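You operate a simulated robot arm through the tools that you are given. There is no shell and no other tool.

Carry out the task below with a simulated robot arm. There is one attempt and no reset: what you move stays moved.

## Task
Bring the air back on at the cream stand and set it to 4 bar.
Fine: brown lever to HELD, frost switch off and drain knob SHUT before the supply lever opens; the small gauge shows 4.

It is judged by the outcome, as a careful person would: the job done as asked, and still so three seconds after it is handed in. It fails if anything else is knocked over, pushed out of place, dropped, spilled or broken.

## Robot
A 6-joint arm with a two-finger gripper, fixed in place. Base frame: the origin is at the foot of the arm, x ahead of it, y to its left, z up. Readings come in mm, rad, newtons and seconds.
With the tool pointing down near the work surface it reaches from about 580 to 660 mm from the base axis. Its first joint turns from -2.897 to 2.897 rad. Payload 1.66 kg.
The TCP is the grasp point between the finger pads, 16 mm short of the fingertips. In the tool frame z runs along the fingers and y along their closing line. Largest opening 111 mm; the body of the gripper starts 104 mm behind the TCP.
Orientation is that of the tool frame in the base frame, as a unit quaternion [w, x, y, z]. With the fingers straight down and closing along the base's y, the tool's x points along the base's -x, its y along +y and its z along -z.

## Interface
- The arm moves only by the tool play_rows. Its argument "moves" is a list of rows, each a list of 3 entries, a list of its own where there are three numbers: the turn, a rotation vector about the base's x, y, z in units of 120 degrees (1.0 is 120 degrees), then the shift along the base's x, y, z in units of 250 mm (1.0 is 250 mm), then the opening, from 0 (shut) to 1 (fully open). In form: [[[wx, wy, wz], [x, y, z], gripper], ...]. A call has 1 to 20 rows; each row is the pose to reach, as a shift and turn from the pose commanded when the call began. A call with a number of a shift or a turn outside -1 to 1 is refused whole. A row lasts 0.2 s, in which the tool goes at most 50 mm and 0.15 rad; a call with a longer step from one row to the next is refused whole, and so is a gripper value outside its range. Where a pose cannot be reached the arm comes as near as it can. A force on the tool above 40 N (or 10 N above the force at the start of the call, whichever is more), or a blocked arm, ends the call early, and 0.2 s more pass. Each finger halts on what it meets, pressing with about 21 N; the grip force reading is that of the motor and also rises with nothing between the fingers. The clock runs only during rows and for 0.2 s after the last one: add rows that repeat a pose to give the fingers time. The reply holds the time, the measured pose of the TCP, the force on the tool along the base axes, the opening and the grip force, in the units named above and with some noise, with the torque about the TCP (base axes, N m) and any sound that the robot's microphone picked up.
- Cameras (640 x 400 px; columns grow to the right, rows downward): "scene" is fixed at [49.4, 495, 1656.4]; the picture's right is [-0.64, -0.77, 0.00], its down [-0.26, 0.21, -0.94] and it looks along [0.73, -0.60, -0.34] (base axes); focal length 345 px, centre (320, 200). "wrist" rides on the gripper at [70, 14, -143] in the tool frame; the picture's right is [-0.19, 0.98, 0.00], its down [-0.87, -0.17, -0.47] and it looks along [-0.46, -0.09, 0.88] (tool axes); focal length 230 px, centre (320, 200). There is no depth. A picture from a camera that has moved, and an enlarged one, comes with that camera's place and axes in the base frame and with its lens. The place of the scene camera against the robot may be out by one fixed shift of up to 12 mm in any direction.
- snapshot(camera): a new picture of that camera. The clock stands still meanwhile.
- lift_body(by): slides the trunk up (or, below 0, down) by that many mm; the arm rides with it, the base frame stays. It gives what a move gives, with no picture.
- close_up(camera, box): a new picture of the part [left, top, right, bottom] of that camera's present view, enlarged. The clock stands still meanwhile.
- close_job(): hands the job in; it is judged then, once.

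Nothing tells you positions but the pictures and the camera data. Unless the task says otherwise, let go and move clear before handing in.

The tools are called after "Emit:" as name(argument=value, ...) on one line, values as JSON. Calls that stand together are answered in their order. play_rows: Moves the arm, as the interface text tells. Its arguments: {"type":"object","properties":{"moves":{"type":"array"}},"required":["moves"]} The other tools are called the same way: lift_body (by) slides the trunk up or down; snapshot (camera) takes a picture; close_up (camera, box) takes an enlarged picture of a part of a camera's view; close_job () hands the job in.

At the start:

```text
t: 0.0
tool_pos: [412.3, 122.2, 1504.2]
tcp_rot: [0.0, 0.0, 1.0, -0.001]
wrist_force: [-0.1, 0.2, 0.2]
torque: [-0.02, -0.04, 0.01]
width: 110.9
grip_force: 0.0
trunk travel left (down, up): [-425.0, 165.0]
```

scene: 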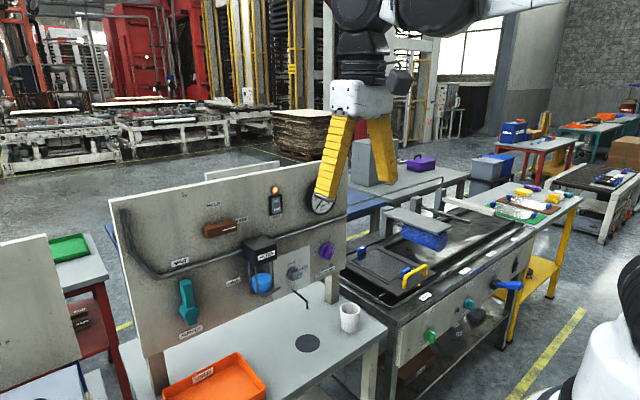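
wrist: 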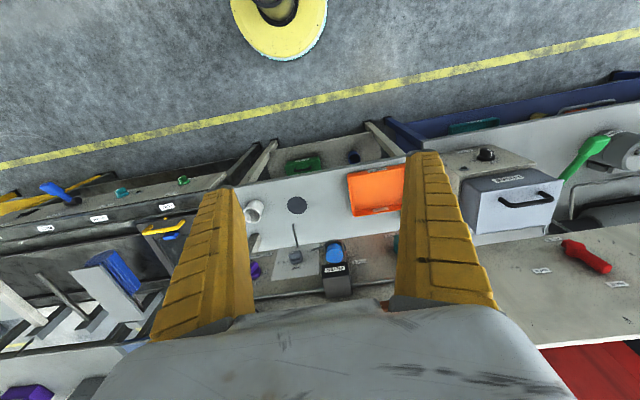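

I see a cream panel with a brown lever, a teal lever, a blue filter bowl/regulator, a purple knob and a gauge. I'll look closer before moving.

Emit:
close_up(camera="scene", box=[100, 160, 260, 260])

Emit:
close_up(camera="scene", box=[220, 160, 380, 260])

Emit:
close_up(camera="scene", box=[150, 230, 310, 330])

Emit:
close_up(camera="scene", box=[240, 230, 400, 330])

```text
4.00 times, centred on (180, 210) of scene
camera zoom: at [49.4, 495.0, 1656.4], right [-0.64, -0.77, 0.0], down [-0.26, 0.21, -0.94], along [0.73, -0.6, -0.34], focal length 1378 px, centre (880, 160)
```

zoom: 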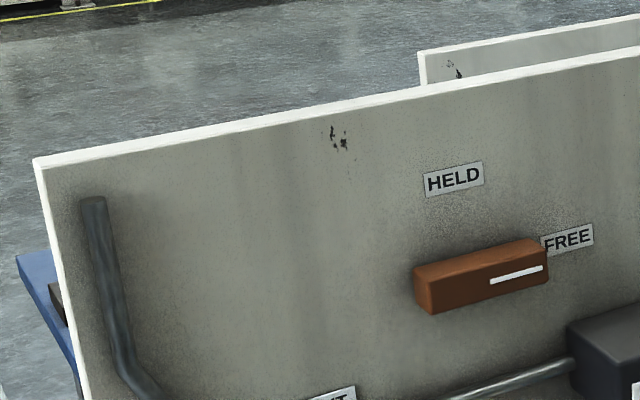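

```text
4.00 times, centred on (300, 210) of scene
camera zoom: at [49.4, 495.0, 1656.4], right [-0.64, -0.77, 0.0], down [-0.26, 0.21, -0.94], along [0.73, -0.6, -0.34], focal length 1378 px, centre (400, 160)
```

zoom: 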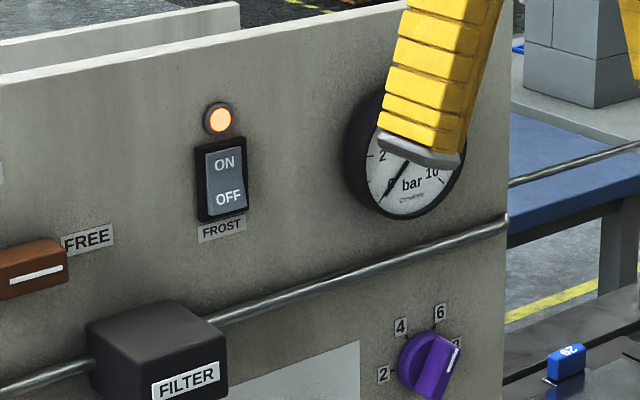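

```text
4.00 times, centred on (230, 280) of scene
camera zoom: at [49.4, 495.0, 1656.4], right [-0.64, -0.77, 0.0], down [-0.26, 0.21, -0.94], along [0.73, -0.6, -0.34], focal length 1378 px, centre (680, -120)
```

zoom: 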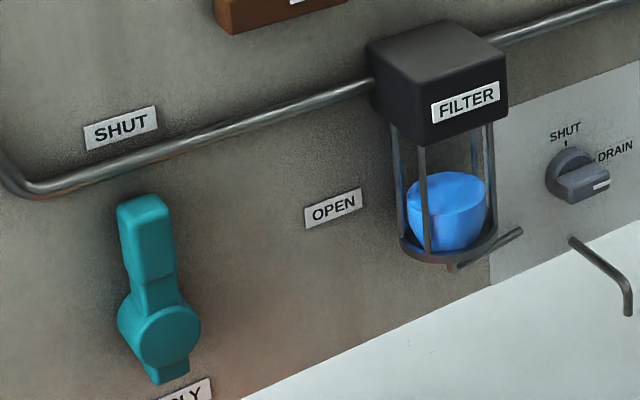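

```text
4.00 times, centred on (320, 280) of scene
camera zoom: at [49.4, 495.0, 1656.4], right [-0.64, -0.77, 0.0], down [-0.26, 0.21, -0.94], along [0.73, -0.6, -0.34], focal length 1378 px, centre (320, -120)
```

zoom: 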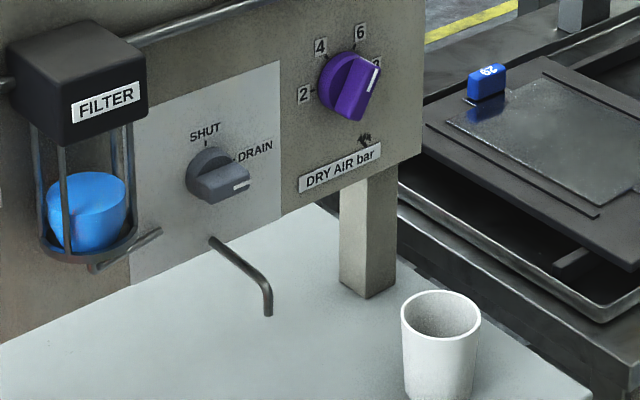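

The panel seems to stand at about x = 800 mm facing the robot, with the controls spread across y from about +290 to -150. I'll turn the tool forward well short of it, to look at it squarely with the wrist camera.

Emit:
play_rows(moves=[[[0, -0.0625, 0], [0.04, -0.03, -0.06], 1], [[0, -0.125, 0], [0.08, -0.06, -0.12], 1], [[0, -0.1875, 0], [0.12, -0.09, -0.18], 1], [[0, -0.25, 0], [0.16, -0.12, -0.24], 1], [[0, -0.3125, 0], [0.2, -0.15, -0.3], 1], [[0, -0.375, 0], [0.24, -0.18, -0.36], 1], [[0, -0.4375, 0], [0.28, -0.21, -0.42], 1], [[0, -0.5, 0], [0.32, -0.24, -0.48], 1], [[0, -0.5625, 0], [0.36, -0.27, -0.54], 1], [[0, -0.625, 0], [0.4, -0.3, -0.6], 1], [[0, -0.6875, 0], [0.44, -0.33, -0.66], 1], [[0, -0.75, 0], [0.48, -0.36, -0.72], 1]])

Emit:
snapshot(camera="wrist")

Emit:
snapshot(camera="scene")

```text
t: 2.6
tool_pos: [569.3, 35.7, 1447.3]
tcp_rot: [0.705, 0.001, 0.709, 0.0]
wrist_force: [0.2, 0.1, 0.9]
torque: [-0.01, -0.01, 0.01]
width: 111.0
grip_force: 0.0
out of reach, approached as far as the arm can: row 10, 11, 12
trunk travel left (down, up): [-425.0, 165.0]
```

```text
taken
camera wrist: at [425.9, 48.9, 1378.8], right [0.0, 0.98, 0.19], down [-0.47, -0.17, 0.87], along [0.88, -0.09, 0.46], focal length 230 px, centre (320, 200)
```

wrist: 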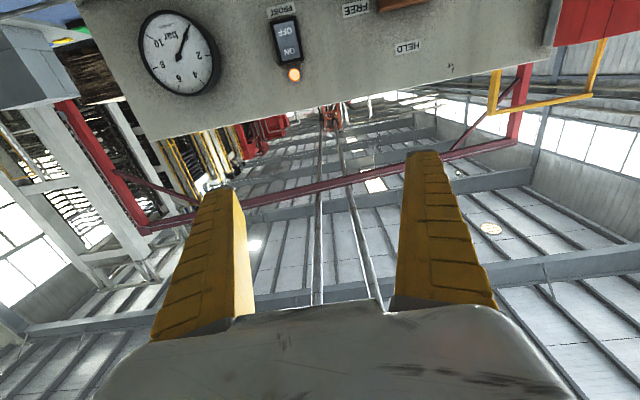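

```text
taken
```

scene: 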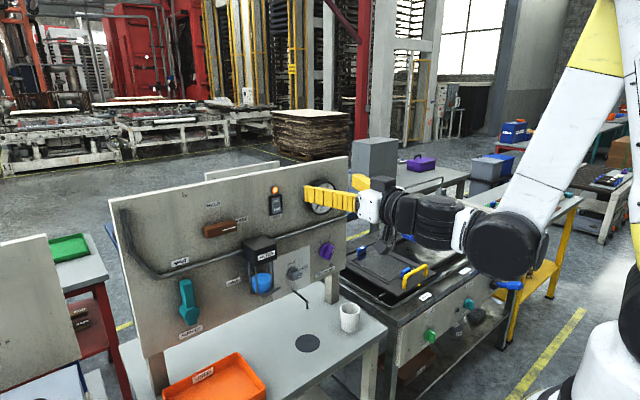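

The wrist camera now sees the upper panel (upside down); the gauge reads about 0 and the frost lamp is lit. The arm could not get low enough, so I'll lower the trunk.

Emit:
lift_body(by=-150)

Emit:
snapshot(camera="wrist")

Emit:
snapshot(camera="scene")

```text
t: 4.3
tool_pos: [566.5, 34.4, 1298.0]
tcp_rot: [0.705, -0.001, 0.709, 0.001]
wrist_force: [0.6, 0.2, -0.3]
torque: [-0.03, 0.0, 0.01]
width: 111.1
grip_force: 0.1
trunk travel left (down, up): [-275.0, 315.0]
```

```text
taken
camera wrist: at [424.9, 49.2, 1229.4], right [0.0, 0.98, 0.19], down [-0.47, -0.17, 0.87], along [0.88, -0.09, 0.46], focal length 230 px, centre (320, 200)
```

wrist: 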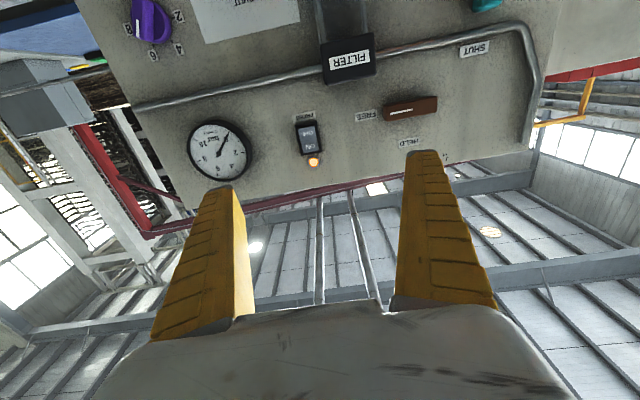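

```text
taken
```

scene: 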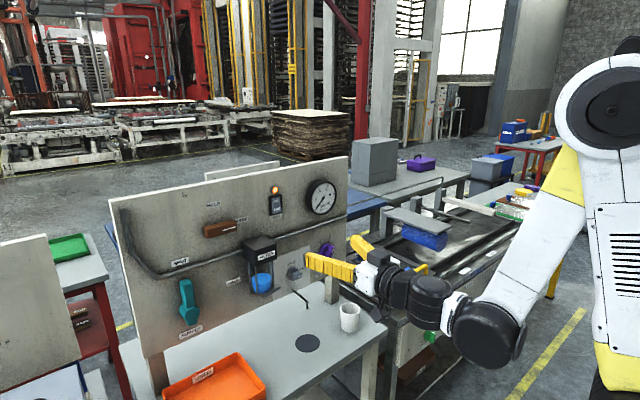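

The panel face is around x = 845, running along y, and all the controls are now in view apart from the lower ones. I'll enlarge the wrist view to measure them.

Emit:
close_up(camera="wrist", box=[280, 80, 440, 180])

Emit:
close_up(camera="wrist", box=[100, 0, 260, 100])

Emit:
close_up(camera="wrist", box=[160, 100, 320, 200])

Emit:
close_up(camera="scene", box=[240, 160, 360, 235])

```text
4.00 times, centred on (360, 130) of wrist
camera zoom: at [424.9, 49.2, 1229.4], right [0.0, 0.98, 0.19], down [-0.47, -0.17, 0.87], along [0.88, -0.09, 0.46], focal length 920 px, centre (160, 480)
```

zoom: 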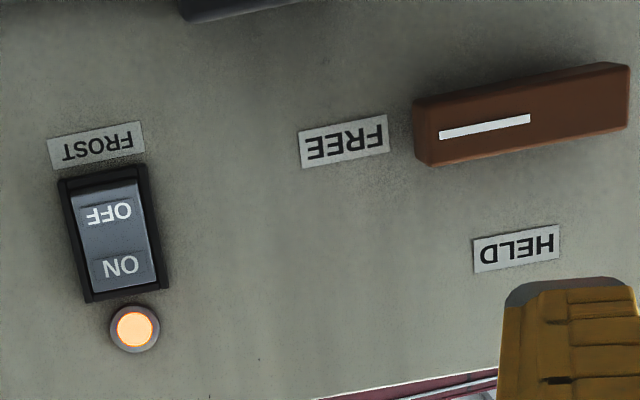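

```text
4.00 times, centred on (180, 50) of wrist
camera zoom: at [424.9, 49.2, 1229.4], right [0.0, 0.98, 0.19], down [-0.47, -0.17, 0.87], along [0.88, -0.09, 0.46], focal length 920 px, centre (880, 800)
```

zoom: 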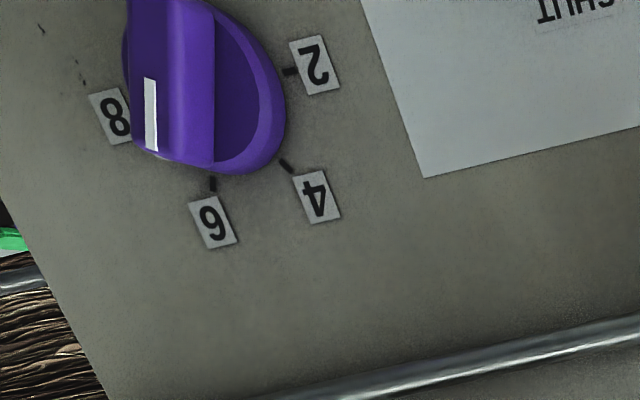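

```text
4.00 times, centred on (240, 150) of wrist
camera zoom: at [424.9, 49.2, 1229.4], right [0.0, 0.98, 0.19], down [-0.47, -0.17, 0.87], along [0.88, -0.09, 0.46], focal length 920 px, centre (640, 400)
```

zoom: 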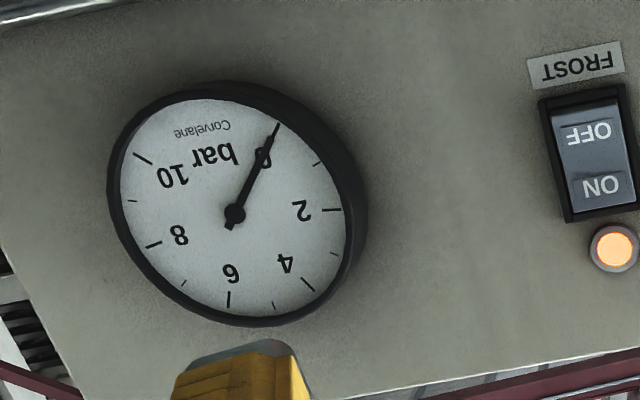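

```text
5.33 times, centred on (300, 198) of scene
camera zoom: at [49.4, 495.0, 1656.4], right [-0.64, -0.77, 0.0], down [-0.26, 0.21, -0.94], along [0.73, -0.6, -0.34], focal length 1838 px, centre (427, 213)
```

zoom: 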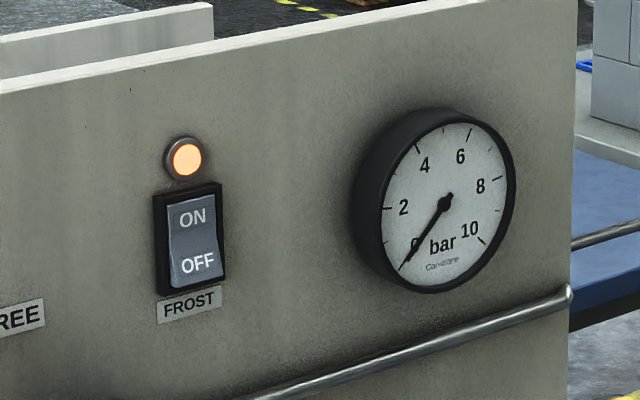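

The gauge reads 0 and the brown lever looks like a bar pivoted at its middle, with the white mark toward FREE. I'll lower the trunk further to see the lower row of controls.

Emit:
lift_body(by=-150)

Emit:
snapshot(camera="wrist")

Emit:
close_up(camera="wrist", box=[160, 0, 320, 100])

Emit:
close_up(camera="wrist", box=[160, 80, 320, 180])

Emit:
close_up(camera="wrist", box=[280, 30, 440, 130])

Emit:
close_up(camera="wrist", box=[400, 30, 560, 130])

Emit:
snapshot(camera="scene")

```text
t: 6.1
tool_pos: [568.3, 34.8, 1146.8]
tcp_rot: [0.705, 0.0, 0.709, 0.0]
wrist_force: [-0.9, 0.1, -0.6]
torque: [0.01, 0.02, 0.0]
width: 110.9
grip_force: 0.1
trunk travel left (down, up): [-125.0, 465.0]
```

```text
taken
camera wrist: at [424.9, 49.2, 1079.3], right [0.0, 0.98, 0.19], down [-0.47, -0.17, 0.87], along [0.88, -0.09, 0.46], focal length 230 px, centre (320, 200)
```

wrist: 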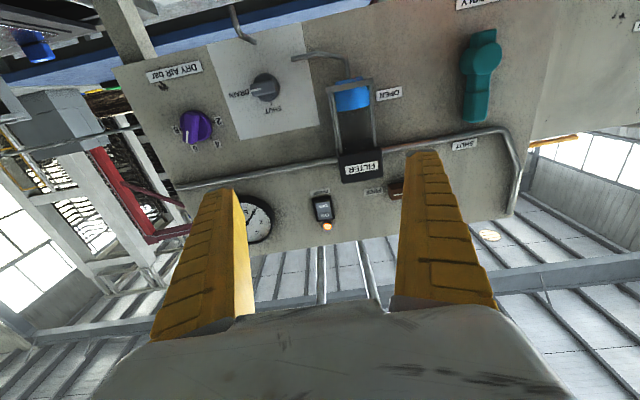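

```text
4.00 times, centred on (240, 50) of wrist
camera zoom: at [424.9, 49.2, 1079.3], right [0.0, 0.98, 0.19], down [-0.47, -0.17, 0.87], along [0.88, -0.09, 0.46], focal length 920 px, centre (640, 800)
```

zoom: 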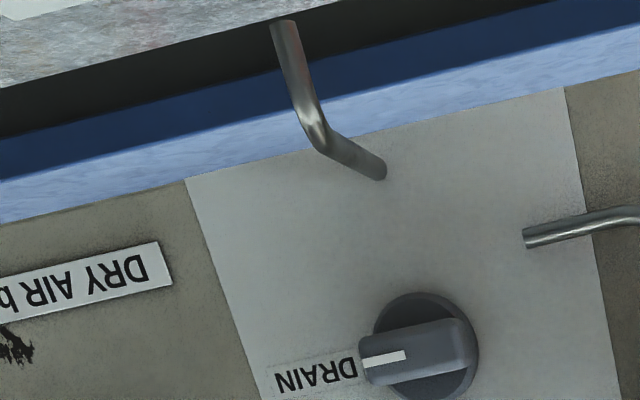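

```text
4.00 times, centred on (240, 130) of wrist
camera zoom: at [424.9, 49.2, 1079.3], right [0.0, 0.98, 0.19], down [-0.47, -0.17, 0.87], along [0.88, -0.09, 0.46], focal length 920 px, centre (640, 480)
```

zoom: 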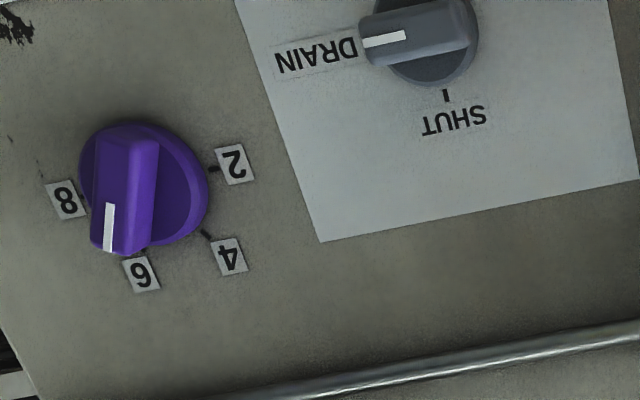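

```text
4.00 times, centred on (360, 80) of wrist
camera zoom: at [424.9, 49.2, 1079.3], right [0.0, 0.98, 0.19], down [-0.47, -0.17, 0.87], along [0.88, -0.09, 0.46], focal length 920 px, centre (160, 680)
```

zoom: 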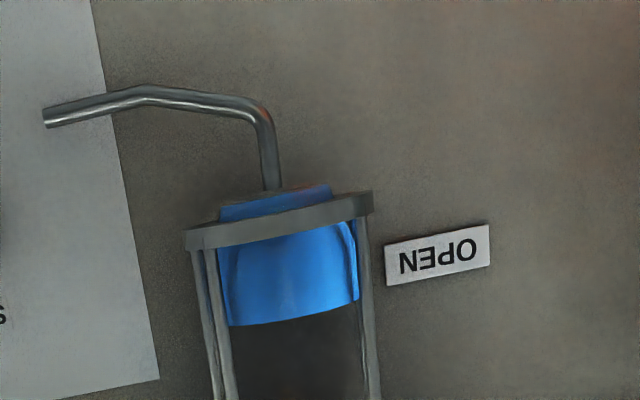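

```text
4.00 times, centred on (480, 80) of wrist
camera zoom: at [424.9, 49.2, 1079.3], right [0.0, 0.98, 0.19], down [-0.47, -0.17, 0.87], along [0.88, -0.09, 0.46], focal length 920 px, centre (-320, 680)
```

zoom: 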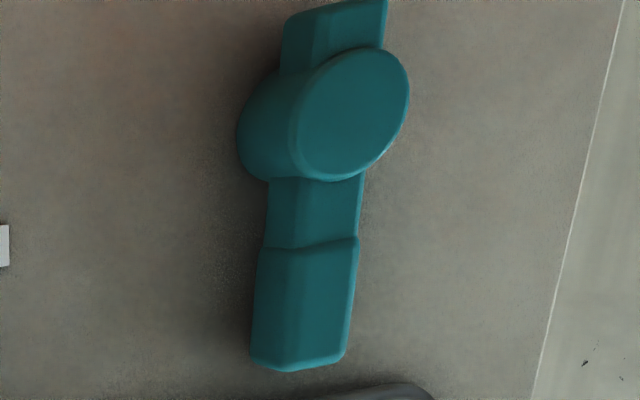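

```text
taken
```

scene: 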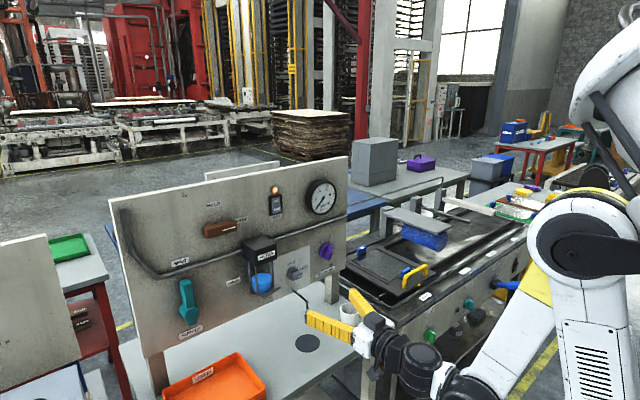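

From the two wrist views, the panel face is at x≈850. The controls are at roughly these (y, z) positions:

| Control | y | z | State |
|---|---|---|---|
| Brown bar | 189 | 1302 | |
| Frost rocker | 10 | 1320 | |
| Drain knob | -39 | 1076 | |
| Purple knob | -180 | 1112 | pointing at 6 |

I'll raise the trunk again for the upper controls and check how the commanded pose carries over.

Emit:
lift_body(by=150)

Emit:
play_rows(moves=[[[0, 0, 0], [0, 0, 0], 1]])

```text
t: 7.8
tool_pos: [569.6, 36.3, 1297.1]
tcp_rot: [0.705, 0.0, 0.71, 0.0]
wrist_force: [-0.4, 0.2, 0.1]
torque: [0.0, 0.01, 0.0]
width: 111.0
grip_force: 0.0
trunk travel left (down, up): [-275.0, 315.0]
```

```text
t: 8.2
tool_pos: [568.3, 35.8, 1297.7]
tcp_rot: [0.706, 0.0, 0.709, 0.0]
wrist_force: [0.2, 0.5, 0.3]
torque: [-0.01, 0.0, -0.01]
width: 110.9
grip_force: 0.0
trunk travel left (down, up): [-275.0, 315.0]
```

The pose holds. I'll roll the tool a quarter turn, so the fingers close vertically, and come up in front of the brown bar.

Emit:
play_rows(moves=[[[0.0625, 0, 0], [0.057, 0.051, 0.001], 0.8], [[0.125, 0, 0], [0.115, 0.102, 0.002], 0.6], [[0.1875, 0, 0], [0.172, 0.154, 0.004], 0.6], [[0.25, 0, 0], [0.23, 0.205, 0.006], 0.6], [[0.3125, 0, 0], [0.287, 0.256, 0.008], 0.6], [[0.375, 0, 0], [0.344, 0.307, 0.01], 0.6], [[0.4375, 0, 0], [0.401, 0.358, 0.012], 0.6], [[0.5, 0, 0], [0.459, 0.409, 0.014], 0.6], [[0.5625, 0, 0], [0.516, 0.461, 0.015], 0.6], [[0.625, 0, 0], [0.573, 0.512, 0.015], 0.6], [[0.6875, 0, 0], [0.631, 0.563, 0.016], 0.6], [[0.75, 0, 0], [0.688, 0.614, 0.016], 0.6], [[0.75, 0, 0], [0.688, 0.614, 0.016], 0.6]])

Emit:
snapshot(camera="wrist")

Emit:
snapshot(camera="scene")

```text
t: 11.1
tool_pos: [743.4, 185.9, 1301.7]
tcp_rot: [0.489, 0.503, 0.519, 0.488]
wrist_force: [1.1, 0.7, 0.2]
torque: [-0.03, 0.0, 0.02]
width: 68.6
grip_force: 1.1
out of reach, approached as far as the arm can: row 12, 13
trunk travel left (down, up): [-275.0, 315.0]
```

```text
taken
camera wrist: at [599.0, 253.4, 1321.3], right [0.05, -0.17, 0.98], down [-0.47, -0.87, -0.13], along [0.88, -0.45, -0.12], focal length 230 px, centre (320, 200)
```

wrist: 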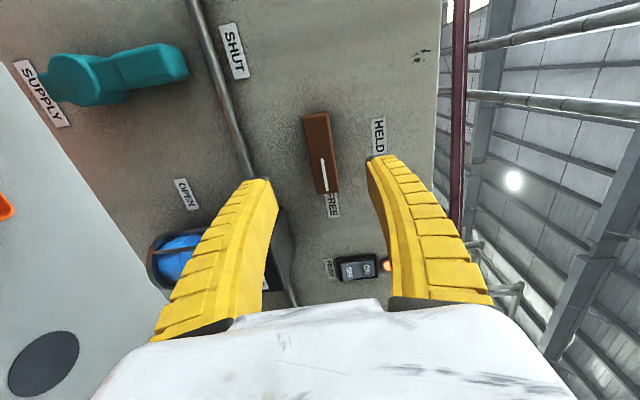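

```text
taken
```

scene: 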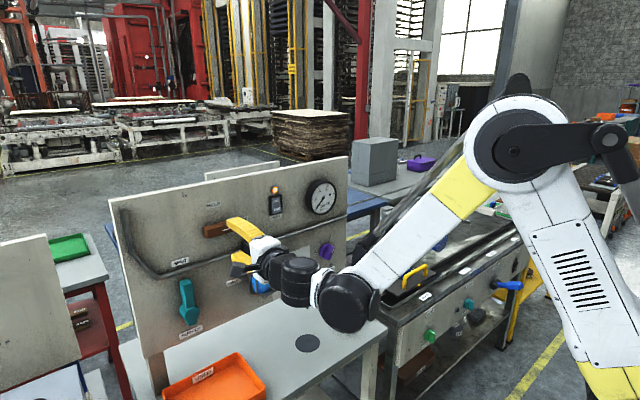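

The brown bar lies in front of the gripper, with its mark end toward FREE. The wrist is about 3° short of the full roll, so I'll measure the bar closely from here.

Emit:
close_up(camera="wrist", box=[240, 90, 400, 190])

Emit:
close_up(camera="wrist", box=[0, 20, 240, 170])

Emit:
close_up(camera="scene", box=[170, 180, 330, 280])

```text
4.00 times, centred on (320, 140) of wrist
camera zoom: at [599.0, 253.4, 1321.3], right [0.05, -0.17, 0.98], down [-0.47, -0.87, -0.13], along [0.88, -0.45, -0.12], focal length 920 px, centre (320, 440)
```

zoom: 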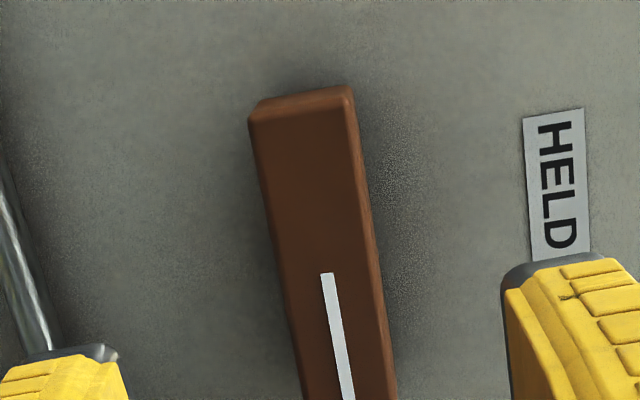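

```text
2.67 times, centred on (120, 95) of wrist
camera zoom: at [599.0, 253.4, 1321.3], right [0.05, -0.17, 0.98], down [-0.47, -0.87, -0.13], along [0.88, -0.45, -0.12], focal length 614 px, centre (853, 480)
```

zoom: 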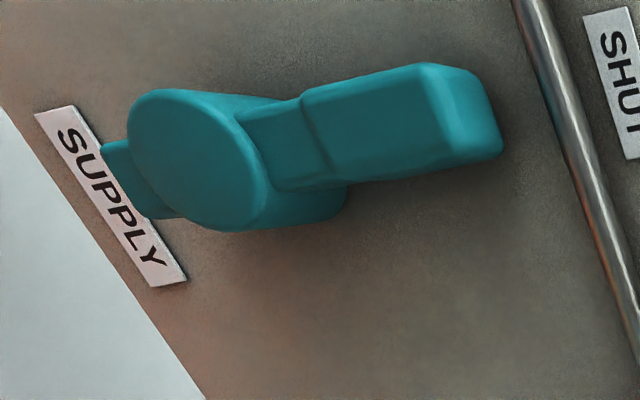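

```text
4.00 times, centred on (250, 230) of scene
camera zoom: at [49.4, 495.0, 1656.4], right [-0.64, -0.77, 0.0], down [-0.26, 0.21, -0.94], along [0.73, -0.6, -0.34], focal length 1378 px, centre (600, 80)
```

zoom: 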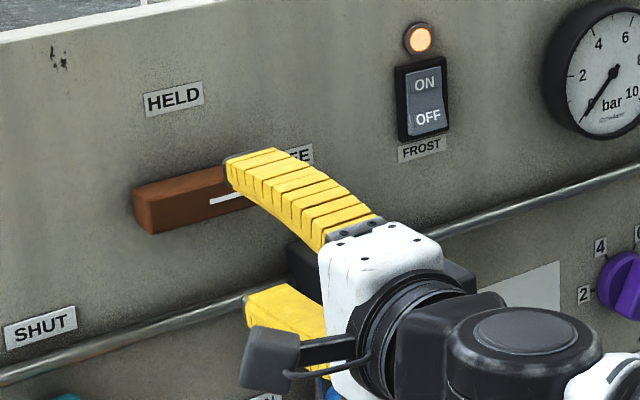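

The brown bar is centred at about y=186, z=1301, with its front face at x≈822. I'll straighten the tool and move in around it.

Emit:
play_rows(moves=[[[0.002, -0.006, -0.002], [0.05, 0.001, -0.001], 0.6], [[0.004, -0.012, -0.004], [0.1, 0.003, -0.002], 0.6], [[0.006, -0.018, -0.006], [0.15, 0.004, -0.003], 0.6], [[0.008, -0.021, -0.007], [0.2, 0.004, -0.003], 0.6]])

Emit:
snapshot(camera="wrist")

```text
t: 12.1
tool_pos: [798.0, 176.8, 1300.1]
tcp_rot: [0.491, 0.506, 0.513, 0.489]
wrist_force: [0.4, -0.5, 0.9]
torque: [0.03, -0.04, 0.01]
width: 68.2
grip_force: 1.2
out of reach, approached as far as the arm can: row 1, 2, 3, 4
trunk travel left (down, up): [-275.0, 315.0]
```

```text
taken
camera wrist: at [654.6, 246.0, 1319.9], right [0.04, -0.18, 0.98], down [-0.47, -0.87, -0.14], along [0.88, -0.46, -0.12], focal length 230 px, centre (320, 200)
```

wrist: 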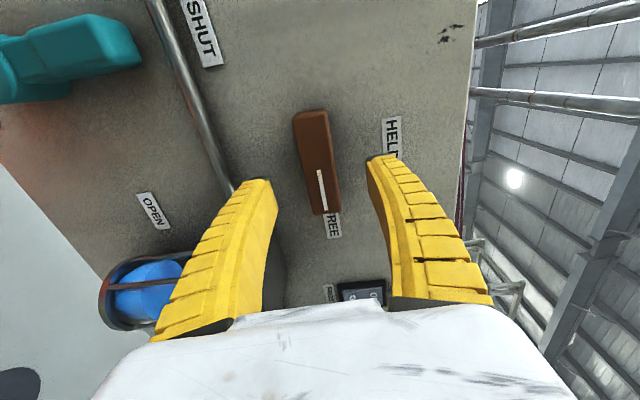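

Some joint limit pulls the tool off to the side here, so I'll back off, lower the trunk to change the arm's posture, and come up again.

Emit:
play_rows(moves=[[[0, 0, 0], [-0.15, 0, 0], 0.6], [[0, 0, 0], [-0.3, 0, 0], 0.6], [[0, 0, 0], [-0.4, 0, 0], 0.6]])

Emit:
lift_body(by=-100)

Emit:
play_rows(moves=[[[0.002, -0.006, -0.001], [0, 0.01, 0.12], 0.6], [[0.004, -0.012, -0.002], [0, 0.02, 0.24], 0.6], [[0.004, -0.018, -0.002], [0, 0.04, 0.36], 0.6], [[0.004, -0.018, -0.002], [0, 0.04, 0.4], 0.6]])

Emit:
snapshot(camera="scene")

```text
t: 12.8
tool_pos: [696.4, 175.7, 1301.8]
tcp_rot: [0.489, 0.506, 0.517, 0.486]
wrist_force: [-0.6, 0.5, -0.8]
torque: [0.02, 0.02, 0.01]
width: 68.4
grip_force: 1.5
trunk travel left (down, up): [-275.0, 315.0]
```

```text
t: 14.2
tool_pos: [695.9, 176.2, 1201.9]
tcp_rot: [0.489, 0.506, 0.517, 0.487]
wrist_force: [-0.5, 1.2, 0.0]
torque: [0.01, 0.04, -0.01]
width: 68.5
grip_force: 1.4
trunk travel left (down, up): [-175.0, 415.0]
```

```text
t: 15.2
tool_pos: [698.1, 181.8, 1300.7]
tcp_rot: [0.492, 0.503, 0.519, 0.485]
wrist_force: [-0.4, -0.3, -0.4]
torque: [0.0, -0.01, -0.02]
width: 68.8
grip_force: 1.3
out of reach, approached as far as the arm can: row 2, 3, 4
trunk travel left (down, up): [-175.0, 415.0]
```

```text
taken
```

scene: 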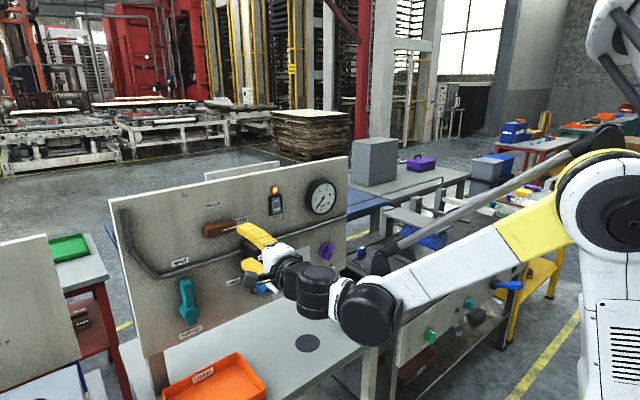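

The wrist runs out near the full quarter roll on this side, so I'll use about 75° of roll. Closing on the bar at that angle also nudges it the right way.

Emit:
play_rows(moves=[[[-0.04, -0.007, -0.001], [0.08, 0.006, 0], 0.6], [[-0.08, -0.014, -0.003], [0.16, 0.012, 0], 0.6], [[-0.114, -0.0215, -0.004], [0.248, 0.018, 0], 0.6], [[-0.114, -0.0215, -0.004], [0.248, 0.018, 0], 0.6]])

Emit:
snapshot(camera="wrist")

```text
t: 16.2
tool_pos: [761.5, 186.0, 1299.0]
tcp_rot: [0.568, 0.427, 0.548, 0.442]
wrist_force: [1.1, 0.5, 0.0]
torque: [-0.02, -0.01, 0.03]
width: 68.2
grip_force: 0.8
trunk travel left (down, up): [-175.0, 415.0]
```

```text
taken
camera wrist: at [619.3, 256.5, 1292.0], right [-0.03, 0.05, 1.0], down [-0.47, -0.88, 0.03], along [0.88, -0.47, 0.06], focal length 230 px, centre (320, 200)
```

wrist: 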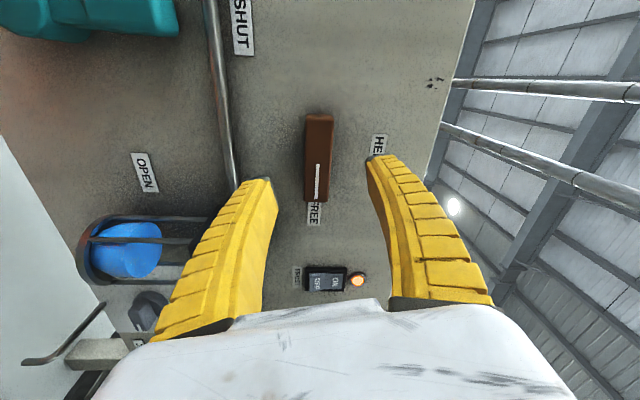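

The pose is now reached, with the bar framed between the fingers. I'll move straight in around it.

Emit:
play_rows(moves=[[[0, 0, 0], [0.064, 0.002, 0.002], 0.6], [[0, 0, 0], [0.128, 0.003, 0.004], 0.6], [[0, 0, 0], [0.192, 0.004, 0.006], 0.6], [[0, 0, 0], [0.256, 0.004, 0.006], 0.6], [[0, 0, 0], [0.256, 0.004, 0.006], 0.6]])

Emit:
snapshot(camera="wrist")

Emit:
close_up(camera="scene", box=[170, 180, 330, 280])

```text
t: 17.4
tool_pos: [825.1, 187.0, 1303.0]
tcp_rot: [0.568, 0.428, 0.547, 0.442]
wrist_force: [-0.4, 0.2, 0.1]
torque: [0.02, 0.0, 0.0]
width: 68.5
grip_force: 0.7
trunk travel left (down, up): [-175.0, 415.0]
```

```text
taken
camera wrist: at [682.4, 258.5, 1295.2], right [-0.03, 0.05, 1.0], down [-0.47, -0.88, 0.03], along [0.88, -0.47, 0.06], focal length 230 px, centre (320, 200)
```

wrist: 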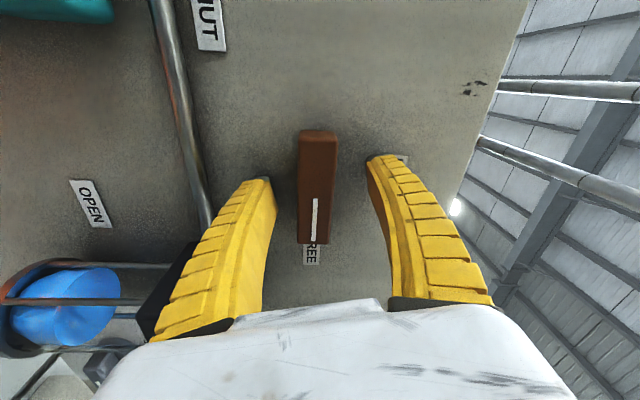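

```text
4.00 times, centred on (250, 230) of scene
camera zoom: at [49.4, 495.0, 1656.4], right [-0.64, -0.77, 0.0], down [-0.26, 0.21, -0.94], along [0.73, -0.6, -0.34], focal length 1378 px, centre (600, 80)
```

zoom: 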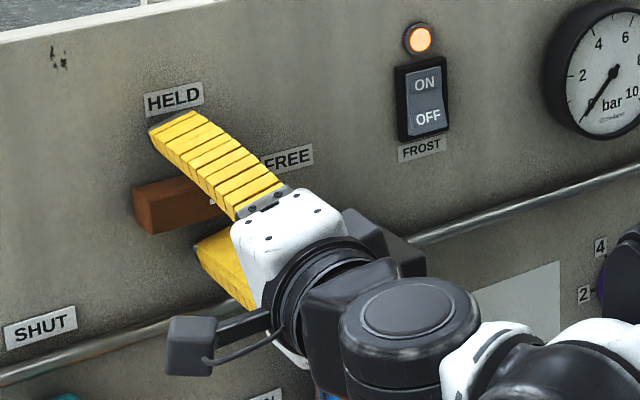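

The fingers straddle the brown bar. I'll close and roll counter-clockwise toward HELD.

Emit:
play_rows(moves=[[[0, 0, 0], [0, 0, -0.004], 0.35], [[0, 0, 0], [0, 0, -0.004], 0.1], [[0, 0, 0], [0, 0, -0.004], 0.1], [[0, 0, 0], [0, 0, -0.004], 0.1]])

Emit:
snapshot(camera="wrist")

```text
t: 18.4
tool_pos: [826.7, 184.1, 1301.9]
tcp_rot: [0.567, 0.43, 0.546, 0.442]
wrist_force: [-12.7, -14.4, -29.2]
torque: [-0.17, 0.19, -0.53]
width: 22.3
grip_force: 34.3
trunk travel left (down, up): [-175.0, 415.0]
```

```text
taken
camera wrist: at [683.0, 256.1, 1293.8], right [-0.03, 0.05, 1.0], down [-0.48, -0.88, 0.03], along [0.88, -0.47, 0.05], focal length 230 px, centre (320, 200)
```

wrist: 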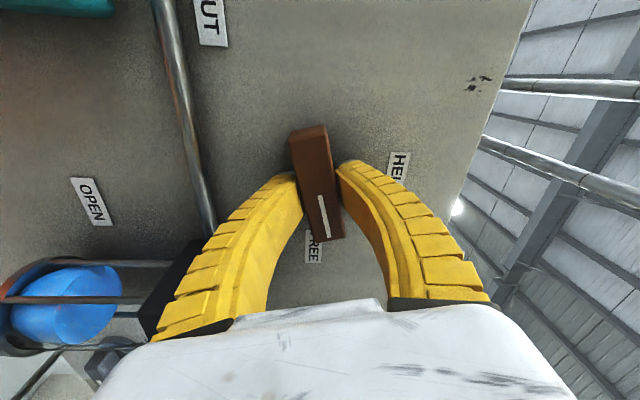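

Gripped, with the bar already turned by about 15°. The force says the pivot is slightly lower than my TCP, so I'll ease down before rolling.

Emit:
play_rows(moves=[[[0, 0, 0], [-0.002, -0.004, -0.006], 0.1], [[0, 0, 0], [-0.002, -0.004, -0.008], 0.1]])

```text
t: 19.0
tool_pos: [824.3, 185.2, 1300.7]
tcp_rot: [0.567, 0.428, 0.547, 0.443]
wrist_force: [-7.7, -11.5, -9.7]
torque: [-0.08, 0.13, -0.22]
width: 19.8
grip_force: 33.5
trunk travel left (down, up): [-175.0, 415.0]
```

Emit:
play_rows(moves=[[[-0.03, 0, 0], [-0.002, -0.004, -0.003], 0.1], [[-0.06, 0, 0], [-0.002, -0.006, -0.003], 0.1], [[-0.11, 0, 0], [-0.002, -0.006, -0.003], 0.1], [[-0.16, 0, 0], [-0.002, -0.006, -0.003], 0.1], [[-0.21, 0, 0], [-0.002, -0.006, -0.003], 0.1]])

```text
t: 19.8
tool_pos: [823.4, 184.9, 1302.2]
tcp_rot: [0.611, 0.362, 0.592, 0.382]
wrist_force: [5.5, 0.4, 20.9]
torque: [0.13, 0.11, 0.22]
width: 18.2
grip_force: 34.3
trunk travel left (down, up): [-175.0, 415.0]
stopped in row 4: the force on the tool passed its limit at 43 N (the readings are from after the stop); the commanded pose is now the measured one
```

Emit:
close_up(camera="wrist", box=[200, 80, 440, 230])

Emit:
close_up(camera="scene", box=[190, 190, 270, 240])

```text
2.67 times, centred on (320, 155) of wrist
camera zoom: at [680.4, 252.2, 1278.7], right [-0.04, 0.27, 0.96], down [-0.47, -0.85, 0.22], along [0.88, -0.45, 0.16], focal length 614 px, centre (320, 320)
```

zoom: 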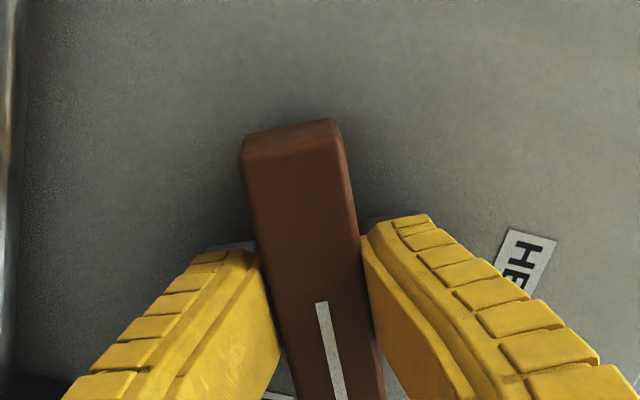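

```text
8.00 times, centred on (230, 215) of scene
camera zoom: at [49.4, 495.0, 1656.4], right [-0.64, -0.77, 0.0], down [-0.26, 0.21, -0.94], along [0.73, -0.6, -0.34], focal length 2757 px, centre (1040, 80)
```

zoom: 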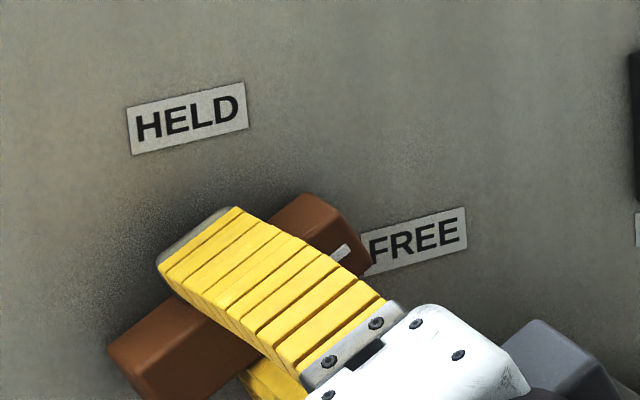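

The bar is turning (about 30° so far). The pivot looks to be a few mm further left than the TCP, so I'll loosen slightly, recentre and continue the turn.

Emit:
play_rows(moves=[[[0, 0, 0], [0, 0, 0], 0.22], [[0, 0, 0], [0, 0.008, -0.004], 0.22], [[0, 0, 0], [0, 0.016, -0.006], 0.22], [[-0.05, 0, 0], [0, 0.016, -0.006], 0.22], [[-0.1, 0, 0], [0, 0.016, -0.006], 0.22], [[-0.15, 0, 0], [0, 0.016, -0.006], 0.22], [[-0.2, 0, 0], [0, 0.016, -0.006], 0.22]])

Emit:
close_up(camera="wrist", box=[200, 80, 440, 230])

Emit:
close_up(camera="scene", box=[190, 190, 270, 240])

```text
t: 21.4
tool_pos: [823.1, 188.4, 1298.7]
tcp_rot: [0.673, 0.228, 0.658, 0.248]
wrist_force: [-0.3, 0.5, 1.6]
torque: [0.01, 0.01, 0.04]
width: 28.0
grip_force: 2.6
trunk travel left (down, up): [-175.0, 415.0]
```

```text
2.67 times, centred on (320, 155) of wrist
camera zoom: at [681.2, 241.3, 1250.6], right [-0.04, 0.64, 0.77], down [-0.47, -0.69, 0.55], along [0.88, -0.34, 0.33], focal length 614 px, centre (320, 320)
```

zoom: 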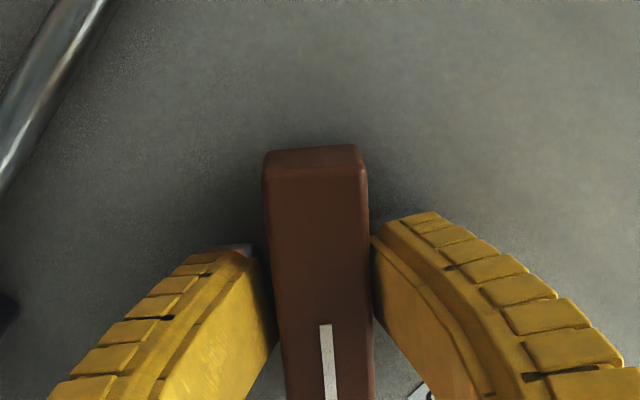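

```text
8.00 times, centred on (230, 215) of scene
camera zoom: at [49.4, 495.0, 1656.4], right [-0.64, -0.77, 0.0], down [-0.26, 0.21, -0.94], along [0.73, -0.6, -0.34], focal length 2757 px, centre (1040, 80)
```

zoom: 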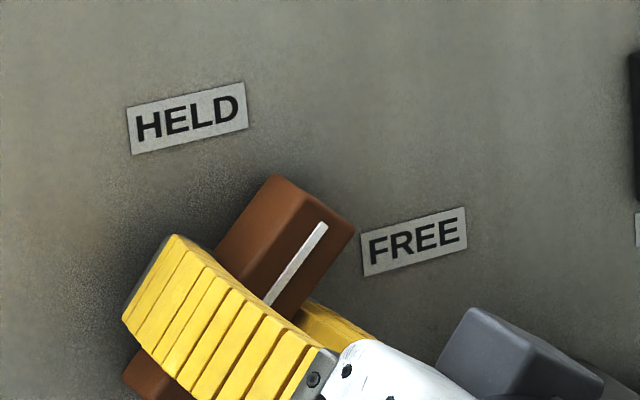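

The turn is going smoothly with almost no force. I'll roll on to vertical and then close to square the bar up.

Emit:
play_rows(moves=[[[-0.065, 0, 0], [0, 0, 0.002], 0.22], [[-0.13, 0, 0], [0, 0, 0.002], 0.22], [[-0.195, 0, 0], [0, 0, 0.002], 0.22], [[-0.26, 0, 0], [0, 0, 0.002], 0.22], [[-0.312, 0, 0], [0, 0, 0.002], 0.22], [[-0.312, 0, 0], [0, 0, 0.002], 0.18], [[-0.312, 0, 0], [0, 0, 0.002], 0.1], [[-0.312, 0, 0], [0, 0, 0.002], 0.1]])

Emit:
snapshot(camera="wrist")

Emit:
close_up(camera="scene", box=[190, 190, 270, 240])

```text
t: 23.2
tool_pos: [822.7, 190.2, 1299.2]
tcp_rot: [0.71, 0.002, 0.703, 0.025]
wrist_force: [-10.5, -1.4, -11.3]
torque: [-0.05, 0.07, -0.01]
width: 21.4
grip_force: 33.8
trunk travel left (down, up): [-175.0, 415.0]
```

```text
taken
camera wrist: at [680.9, 200.9, 1229.6], right [-0.04, 0.97, 0.23], down [-0.47, -0.21, 0.85], along [0.88, -0.08, 0.47], focal length 230 px, centre (320, 200)
```

wrist: 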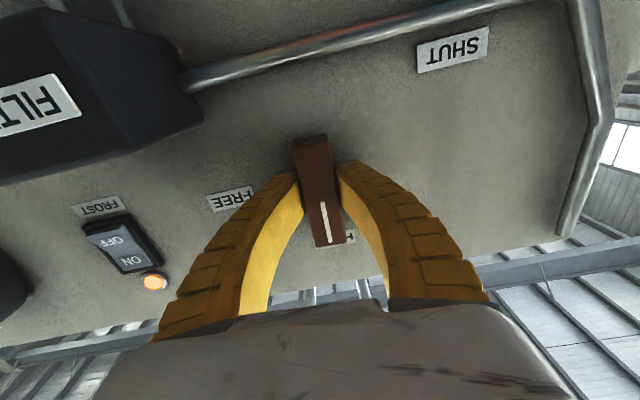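

```text
8.00 times, centred on (230, 215) of scene
camera zoom: at [49.4, 495.0, 1656.4], right [-0.64, -0.77, 0.0], down [-0.26, 0.21, -0.94], along [0.73, -0.6, -0.34], focal length 2757 px, centre (1040, 80)
```

zoom: 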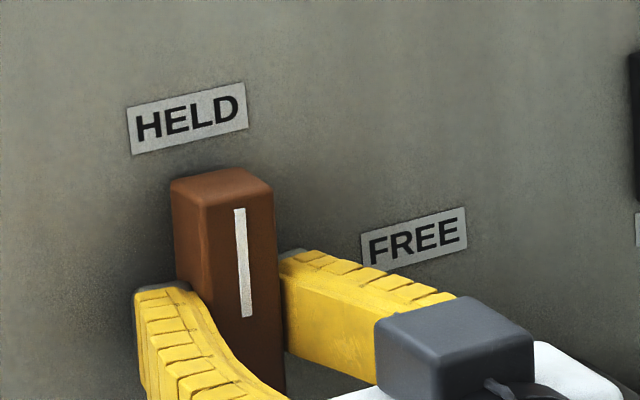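

The bar is nearly upright but looks about 5° short, so I'll roll slightly further while watching the torque.

Emit:
play_rows(moves=[[[-0.02, 0, 0], [0, 0, 0], 0.15], [[-0.04, 0, 0], [0, 0, 0], 0.1], [[-0.06, 0, 0], [0, 0, 0], 0.1], [[-0.06, 0, 0], [0, 0, 0], 0.1]])

Emit:
close_up(camera="wrist", box=[240, 110, 400, 210])

Emit:
close_up(camera="scene", box=[190, 190, 270, 240])

```text
t: 24.2
tool_pos: [822.4, 189.9, 1300.2]
tcp_rot: [0.709, -0.044, 0.703, -0.019]
wrist_force: [-9.5, -0.3, 0.1]
torque: [0.82, 0.15, -0.05]
width: 22.4
grip_force: 34.0
trunk travel left (down, up): [-175.0, 415.0]
```

```text
4.00 times, centred on (320, 160) of wrist
camera zoom: at [681.2, 191.9, 1229.6], right [-0.04, 0.99, 0.1], down [-0.47, -0.11, 0.87], along [0.88, -0.02, 0.48], focal length 920 px, centre (320, 360)
```

zoom: 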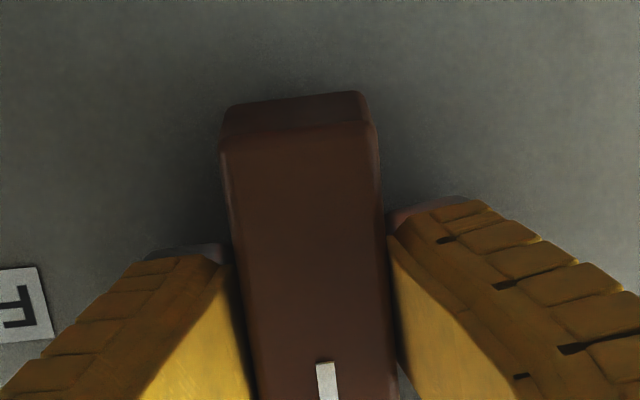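

```text
8.00 times, centred on (230, 215) of scene
camera zoom: at [49.4, 495.0, 1656.4], right [-0.64, -0.77, 0.0], down [-0.26, 0.21, -0.94], along [0.73, -0.6, -0.34], focal length 2757 px, centre (1040, 80)
```

zoom: 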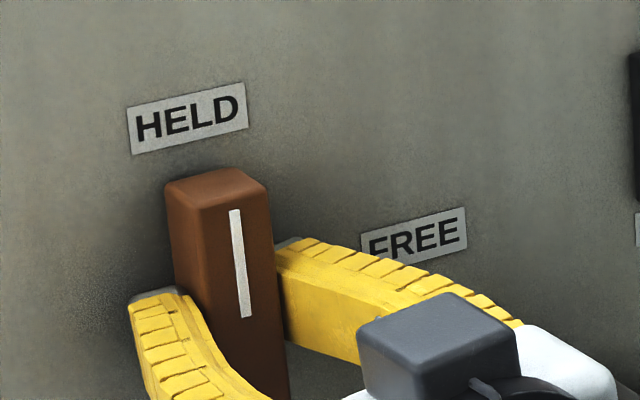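

The brown bar is against its stop, pointing straight at HELD. I'll release it and back straight out.

Emit:
play_rows(moves=[[[0, 0, 0], [0, 0, 0], 0.4], [[0, 0, 0], [0, 0, 0], 0.5], [[0, 0, 0], [-0.1, 0, 0], 0.5], [[0, 0, 0], [-0.25, 0, 0], 0.5], [[0, 0, 0], [-0.4, 0, 0], 0.5], [[0, 0, 0], [-0.48, 0, 0], 0.5]])

Emit:
close_up(camera="scene", box=[190, 180, 270, 230])

```text
t: 25.6
tool_pos: [703.7, 188.4, 1300.0]
tcp_rot: [0.709, -0.043, 0.704, -0.019]
wrist_force: [-0.2, -0.5, -0.4]
torque: [0.01, -0.01, 0.02]
width: 57.9
grip_force: 1.5
trunk travel left (down, up): [-175.0, 415.0]
```

```text
8.00 times, centred on (230, 205) of scene
camera zoom: at [49.4, 495.0, 1656.4], right [-0.64, -0.77, 0.0], down [-0.26, 0.21, -0.94], along [0.73, -0.6, -0.34], focal length 2757 px, centre (1040, 160)
```

zoom: 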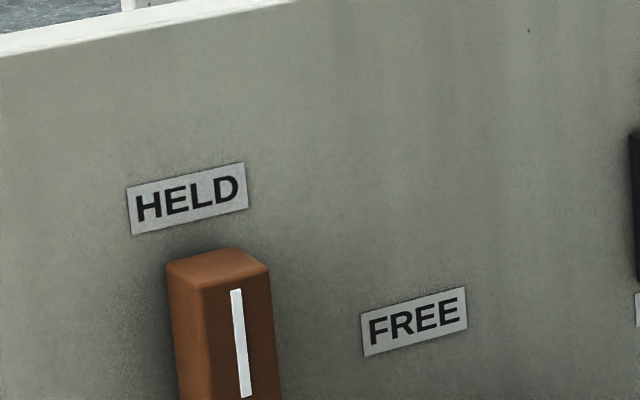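

Brown is at HELD. Next I'll move in front of the frost rocker with the fingers shut and rolled, so the tip is only 20 mm tall.

Emit:
play_rows(moves=[[[0.066, 0.0014, -0.0008], [0.012, -0.06, 0.002], 0.3], [[0.132, 0.0028, -0.0017], [0.024, -0.12, 0.004], 0.1], [[0.198, 0.0042, -0.0025], [0.036, -0.18, 0.007], 0], [[0.264, 0.0056, -0.0034], [0.048, -0.24, 0.009], 0], [[0.33, 0.007, -0.0042], [0.06, -0.3, 0.012], 0], [[0.396, 0.0083, -0.0051], [0.072, -0.36, 0.014], 0], [[0.462, 0.0097, -0.006], [0.084, -0.42, 0.016], 0], [[0.528, 0.0111, -0.0068], [0.097, -0.48, 0.019], 0], [[0.594, 0.0125, -0.0076], [0.109, -0.54, 0.021], 0], [[0.66, 0.0139, -0.0085], [0.121, -0.6, 0.023], 0], [[0.726, 0.0153, -0.0093], [0.133, -0.66, 0.026], 0], [[0.793, 0.0167, -0.0102], [0.145, -0.714, 0.028], 0], [[0.793, 0.0167, -0.0102], [0.145, -0.714, 0.028], 0]])

Emit:
snapshot(camera="wrist")

Emit:
snapshot(camera="scene")

```text
t: 28.4
tool_pos: [740.7, 10.3, 1307.8]
tcp_rot: [0.498, 0.502, 0.499, 0.501]
wrist_force: [-0.8, -0.1, -0.2]
torque: [-0.02, 0.02, -0.03]
width: 0.1
grip_force: 21.0
trunk travel left (down, up): [-175.0, 415.0]
```

```text
taken
camera wrist: at [596.6, 79.6, 1322.2], right [0.0, -0.19, 0.98], down [-0.47, -0.87, -0.17], along [0.88, -0.46, -0.09], focal length 230 px, centre (320, 200)
```

wrist: 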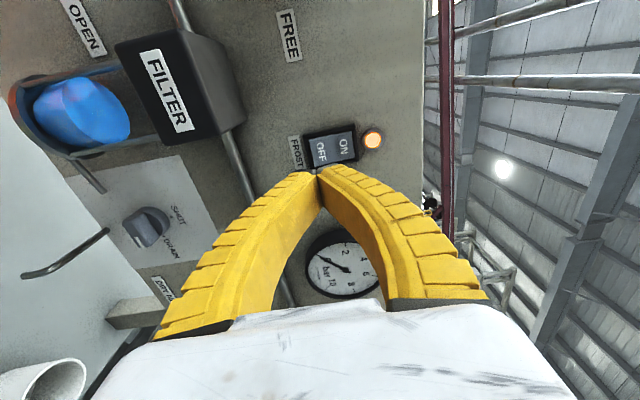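

```text
taken
```

scene: 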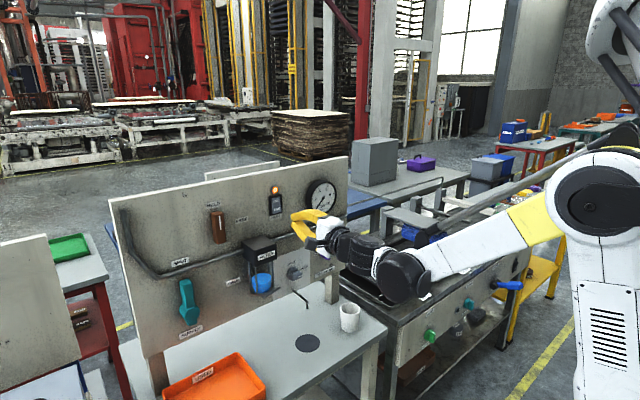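

The rocker's OFF half is at y≈11, z≈1308, straight ahead. I'll advance and press it gently.

Emit:
play_rows(moves=[[[0, 0, 0], [0.1, 0.002, -0.006], 0], [[0, 0, 0], [0.2, 0.003, -0.007], 0], [[0, 0, 0], [0.28, 0.003, -0.007], 0], [[0, 0, 0], [0.3, 0.003, -0.007], 0]])

Emit:
close_up(camera="scene", box=[240, 170, 340, 232])

Emit:
close_up(camera="wrist", box=[240, 110, 400, 210])

```text
t: 29.4
tool_pos: [814.5, 11.7, 1303.6]
tcp_rot: [0.498, 0.501, 0.501, 0.5]
wrist_force: [0.0, 0.5, 0.7]
torque: [0.05, -0.02, 0.0]
width: 0.1
grip_force: 20.9
trunk travel left (down, up): [-175.0, 415.0]
```

```text
6.40 times, centred on (290, 201) of scene
camera zoom: at [49.4, 495.0, 1656.4], right [-0.64, -0.77, 0.0], down [-0.26, 0.21, -0.94], along [0.73, -0.6, -0.34], focal length 2206 px, centre (512, 194)
```

zoom: 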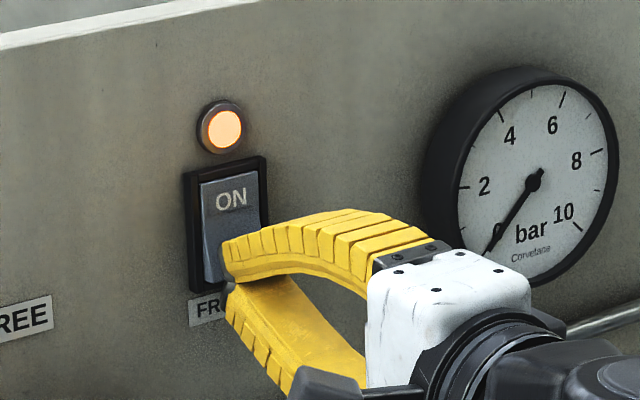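

```text
4.00 times, centred on (320, 160) of wrist
camera zoom: at [672.0, 81.6, 1319.0], right [0.0, -0.19, 0.98], down [-0.47, -0.87, -0.17], along [0.88, -0.46, -0.09], focal length 920 px, centre (320, 360)
```

zoom: 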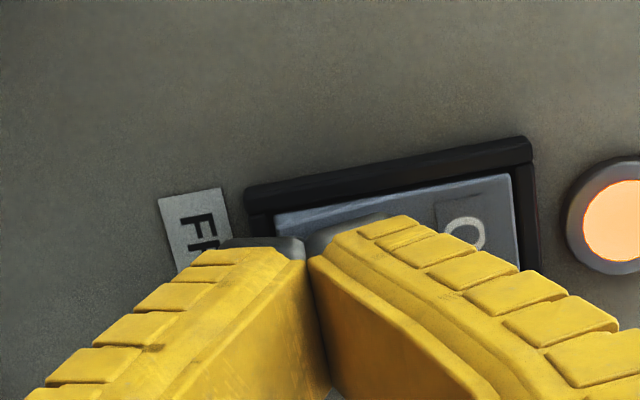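

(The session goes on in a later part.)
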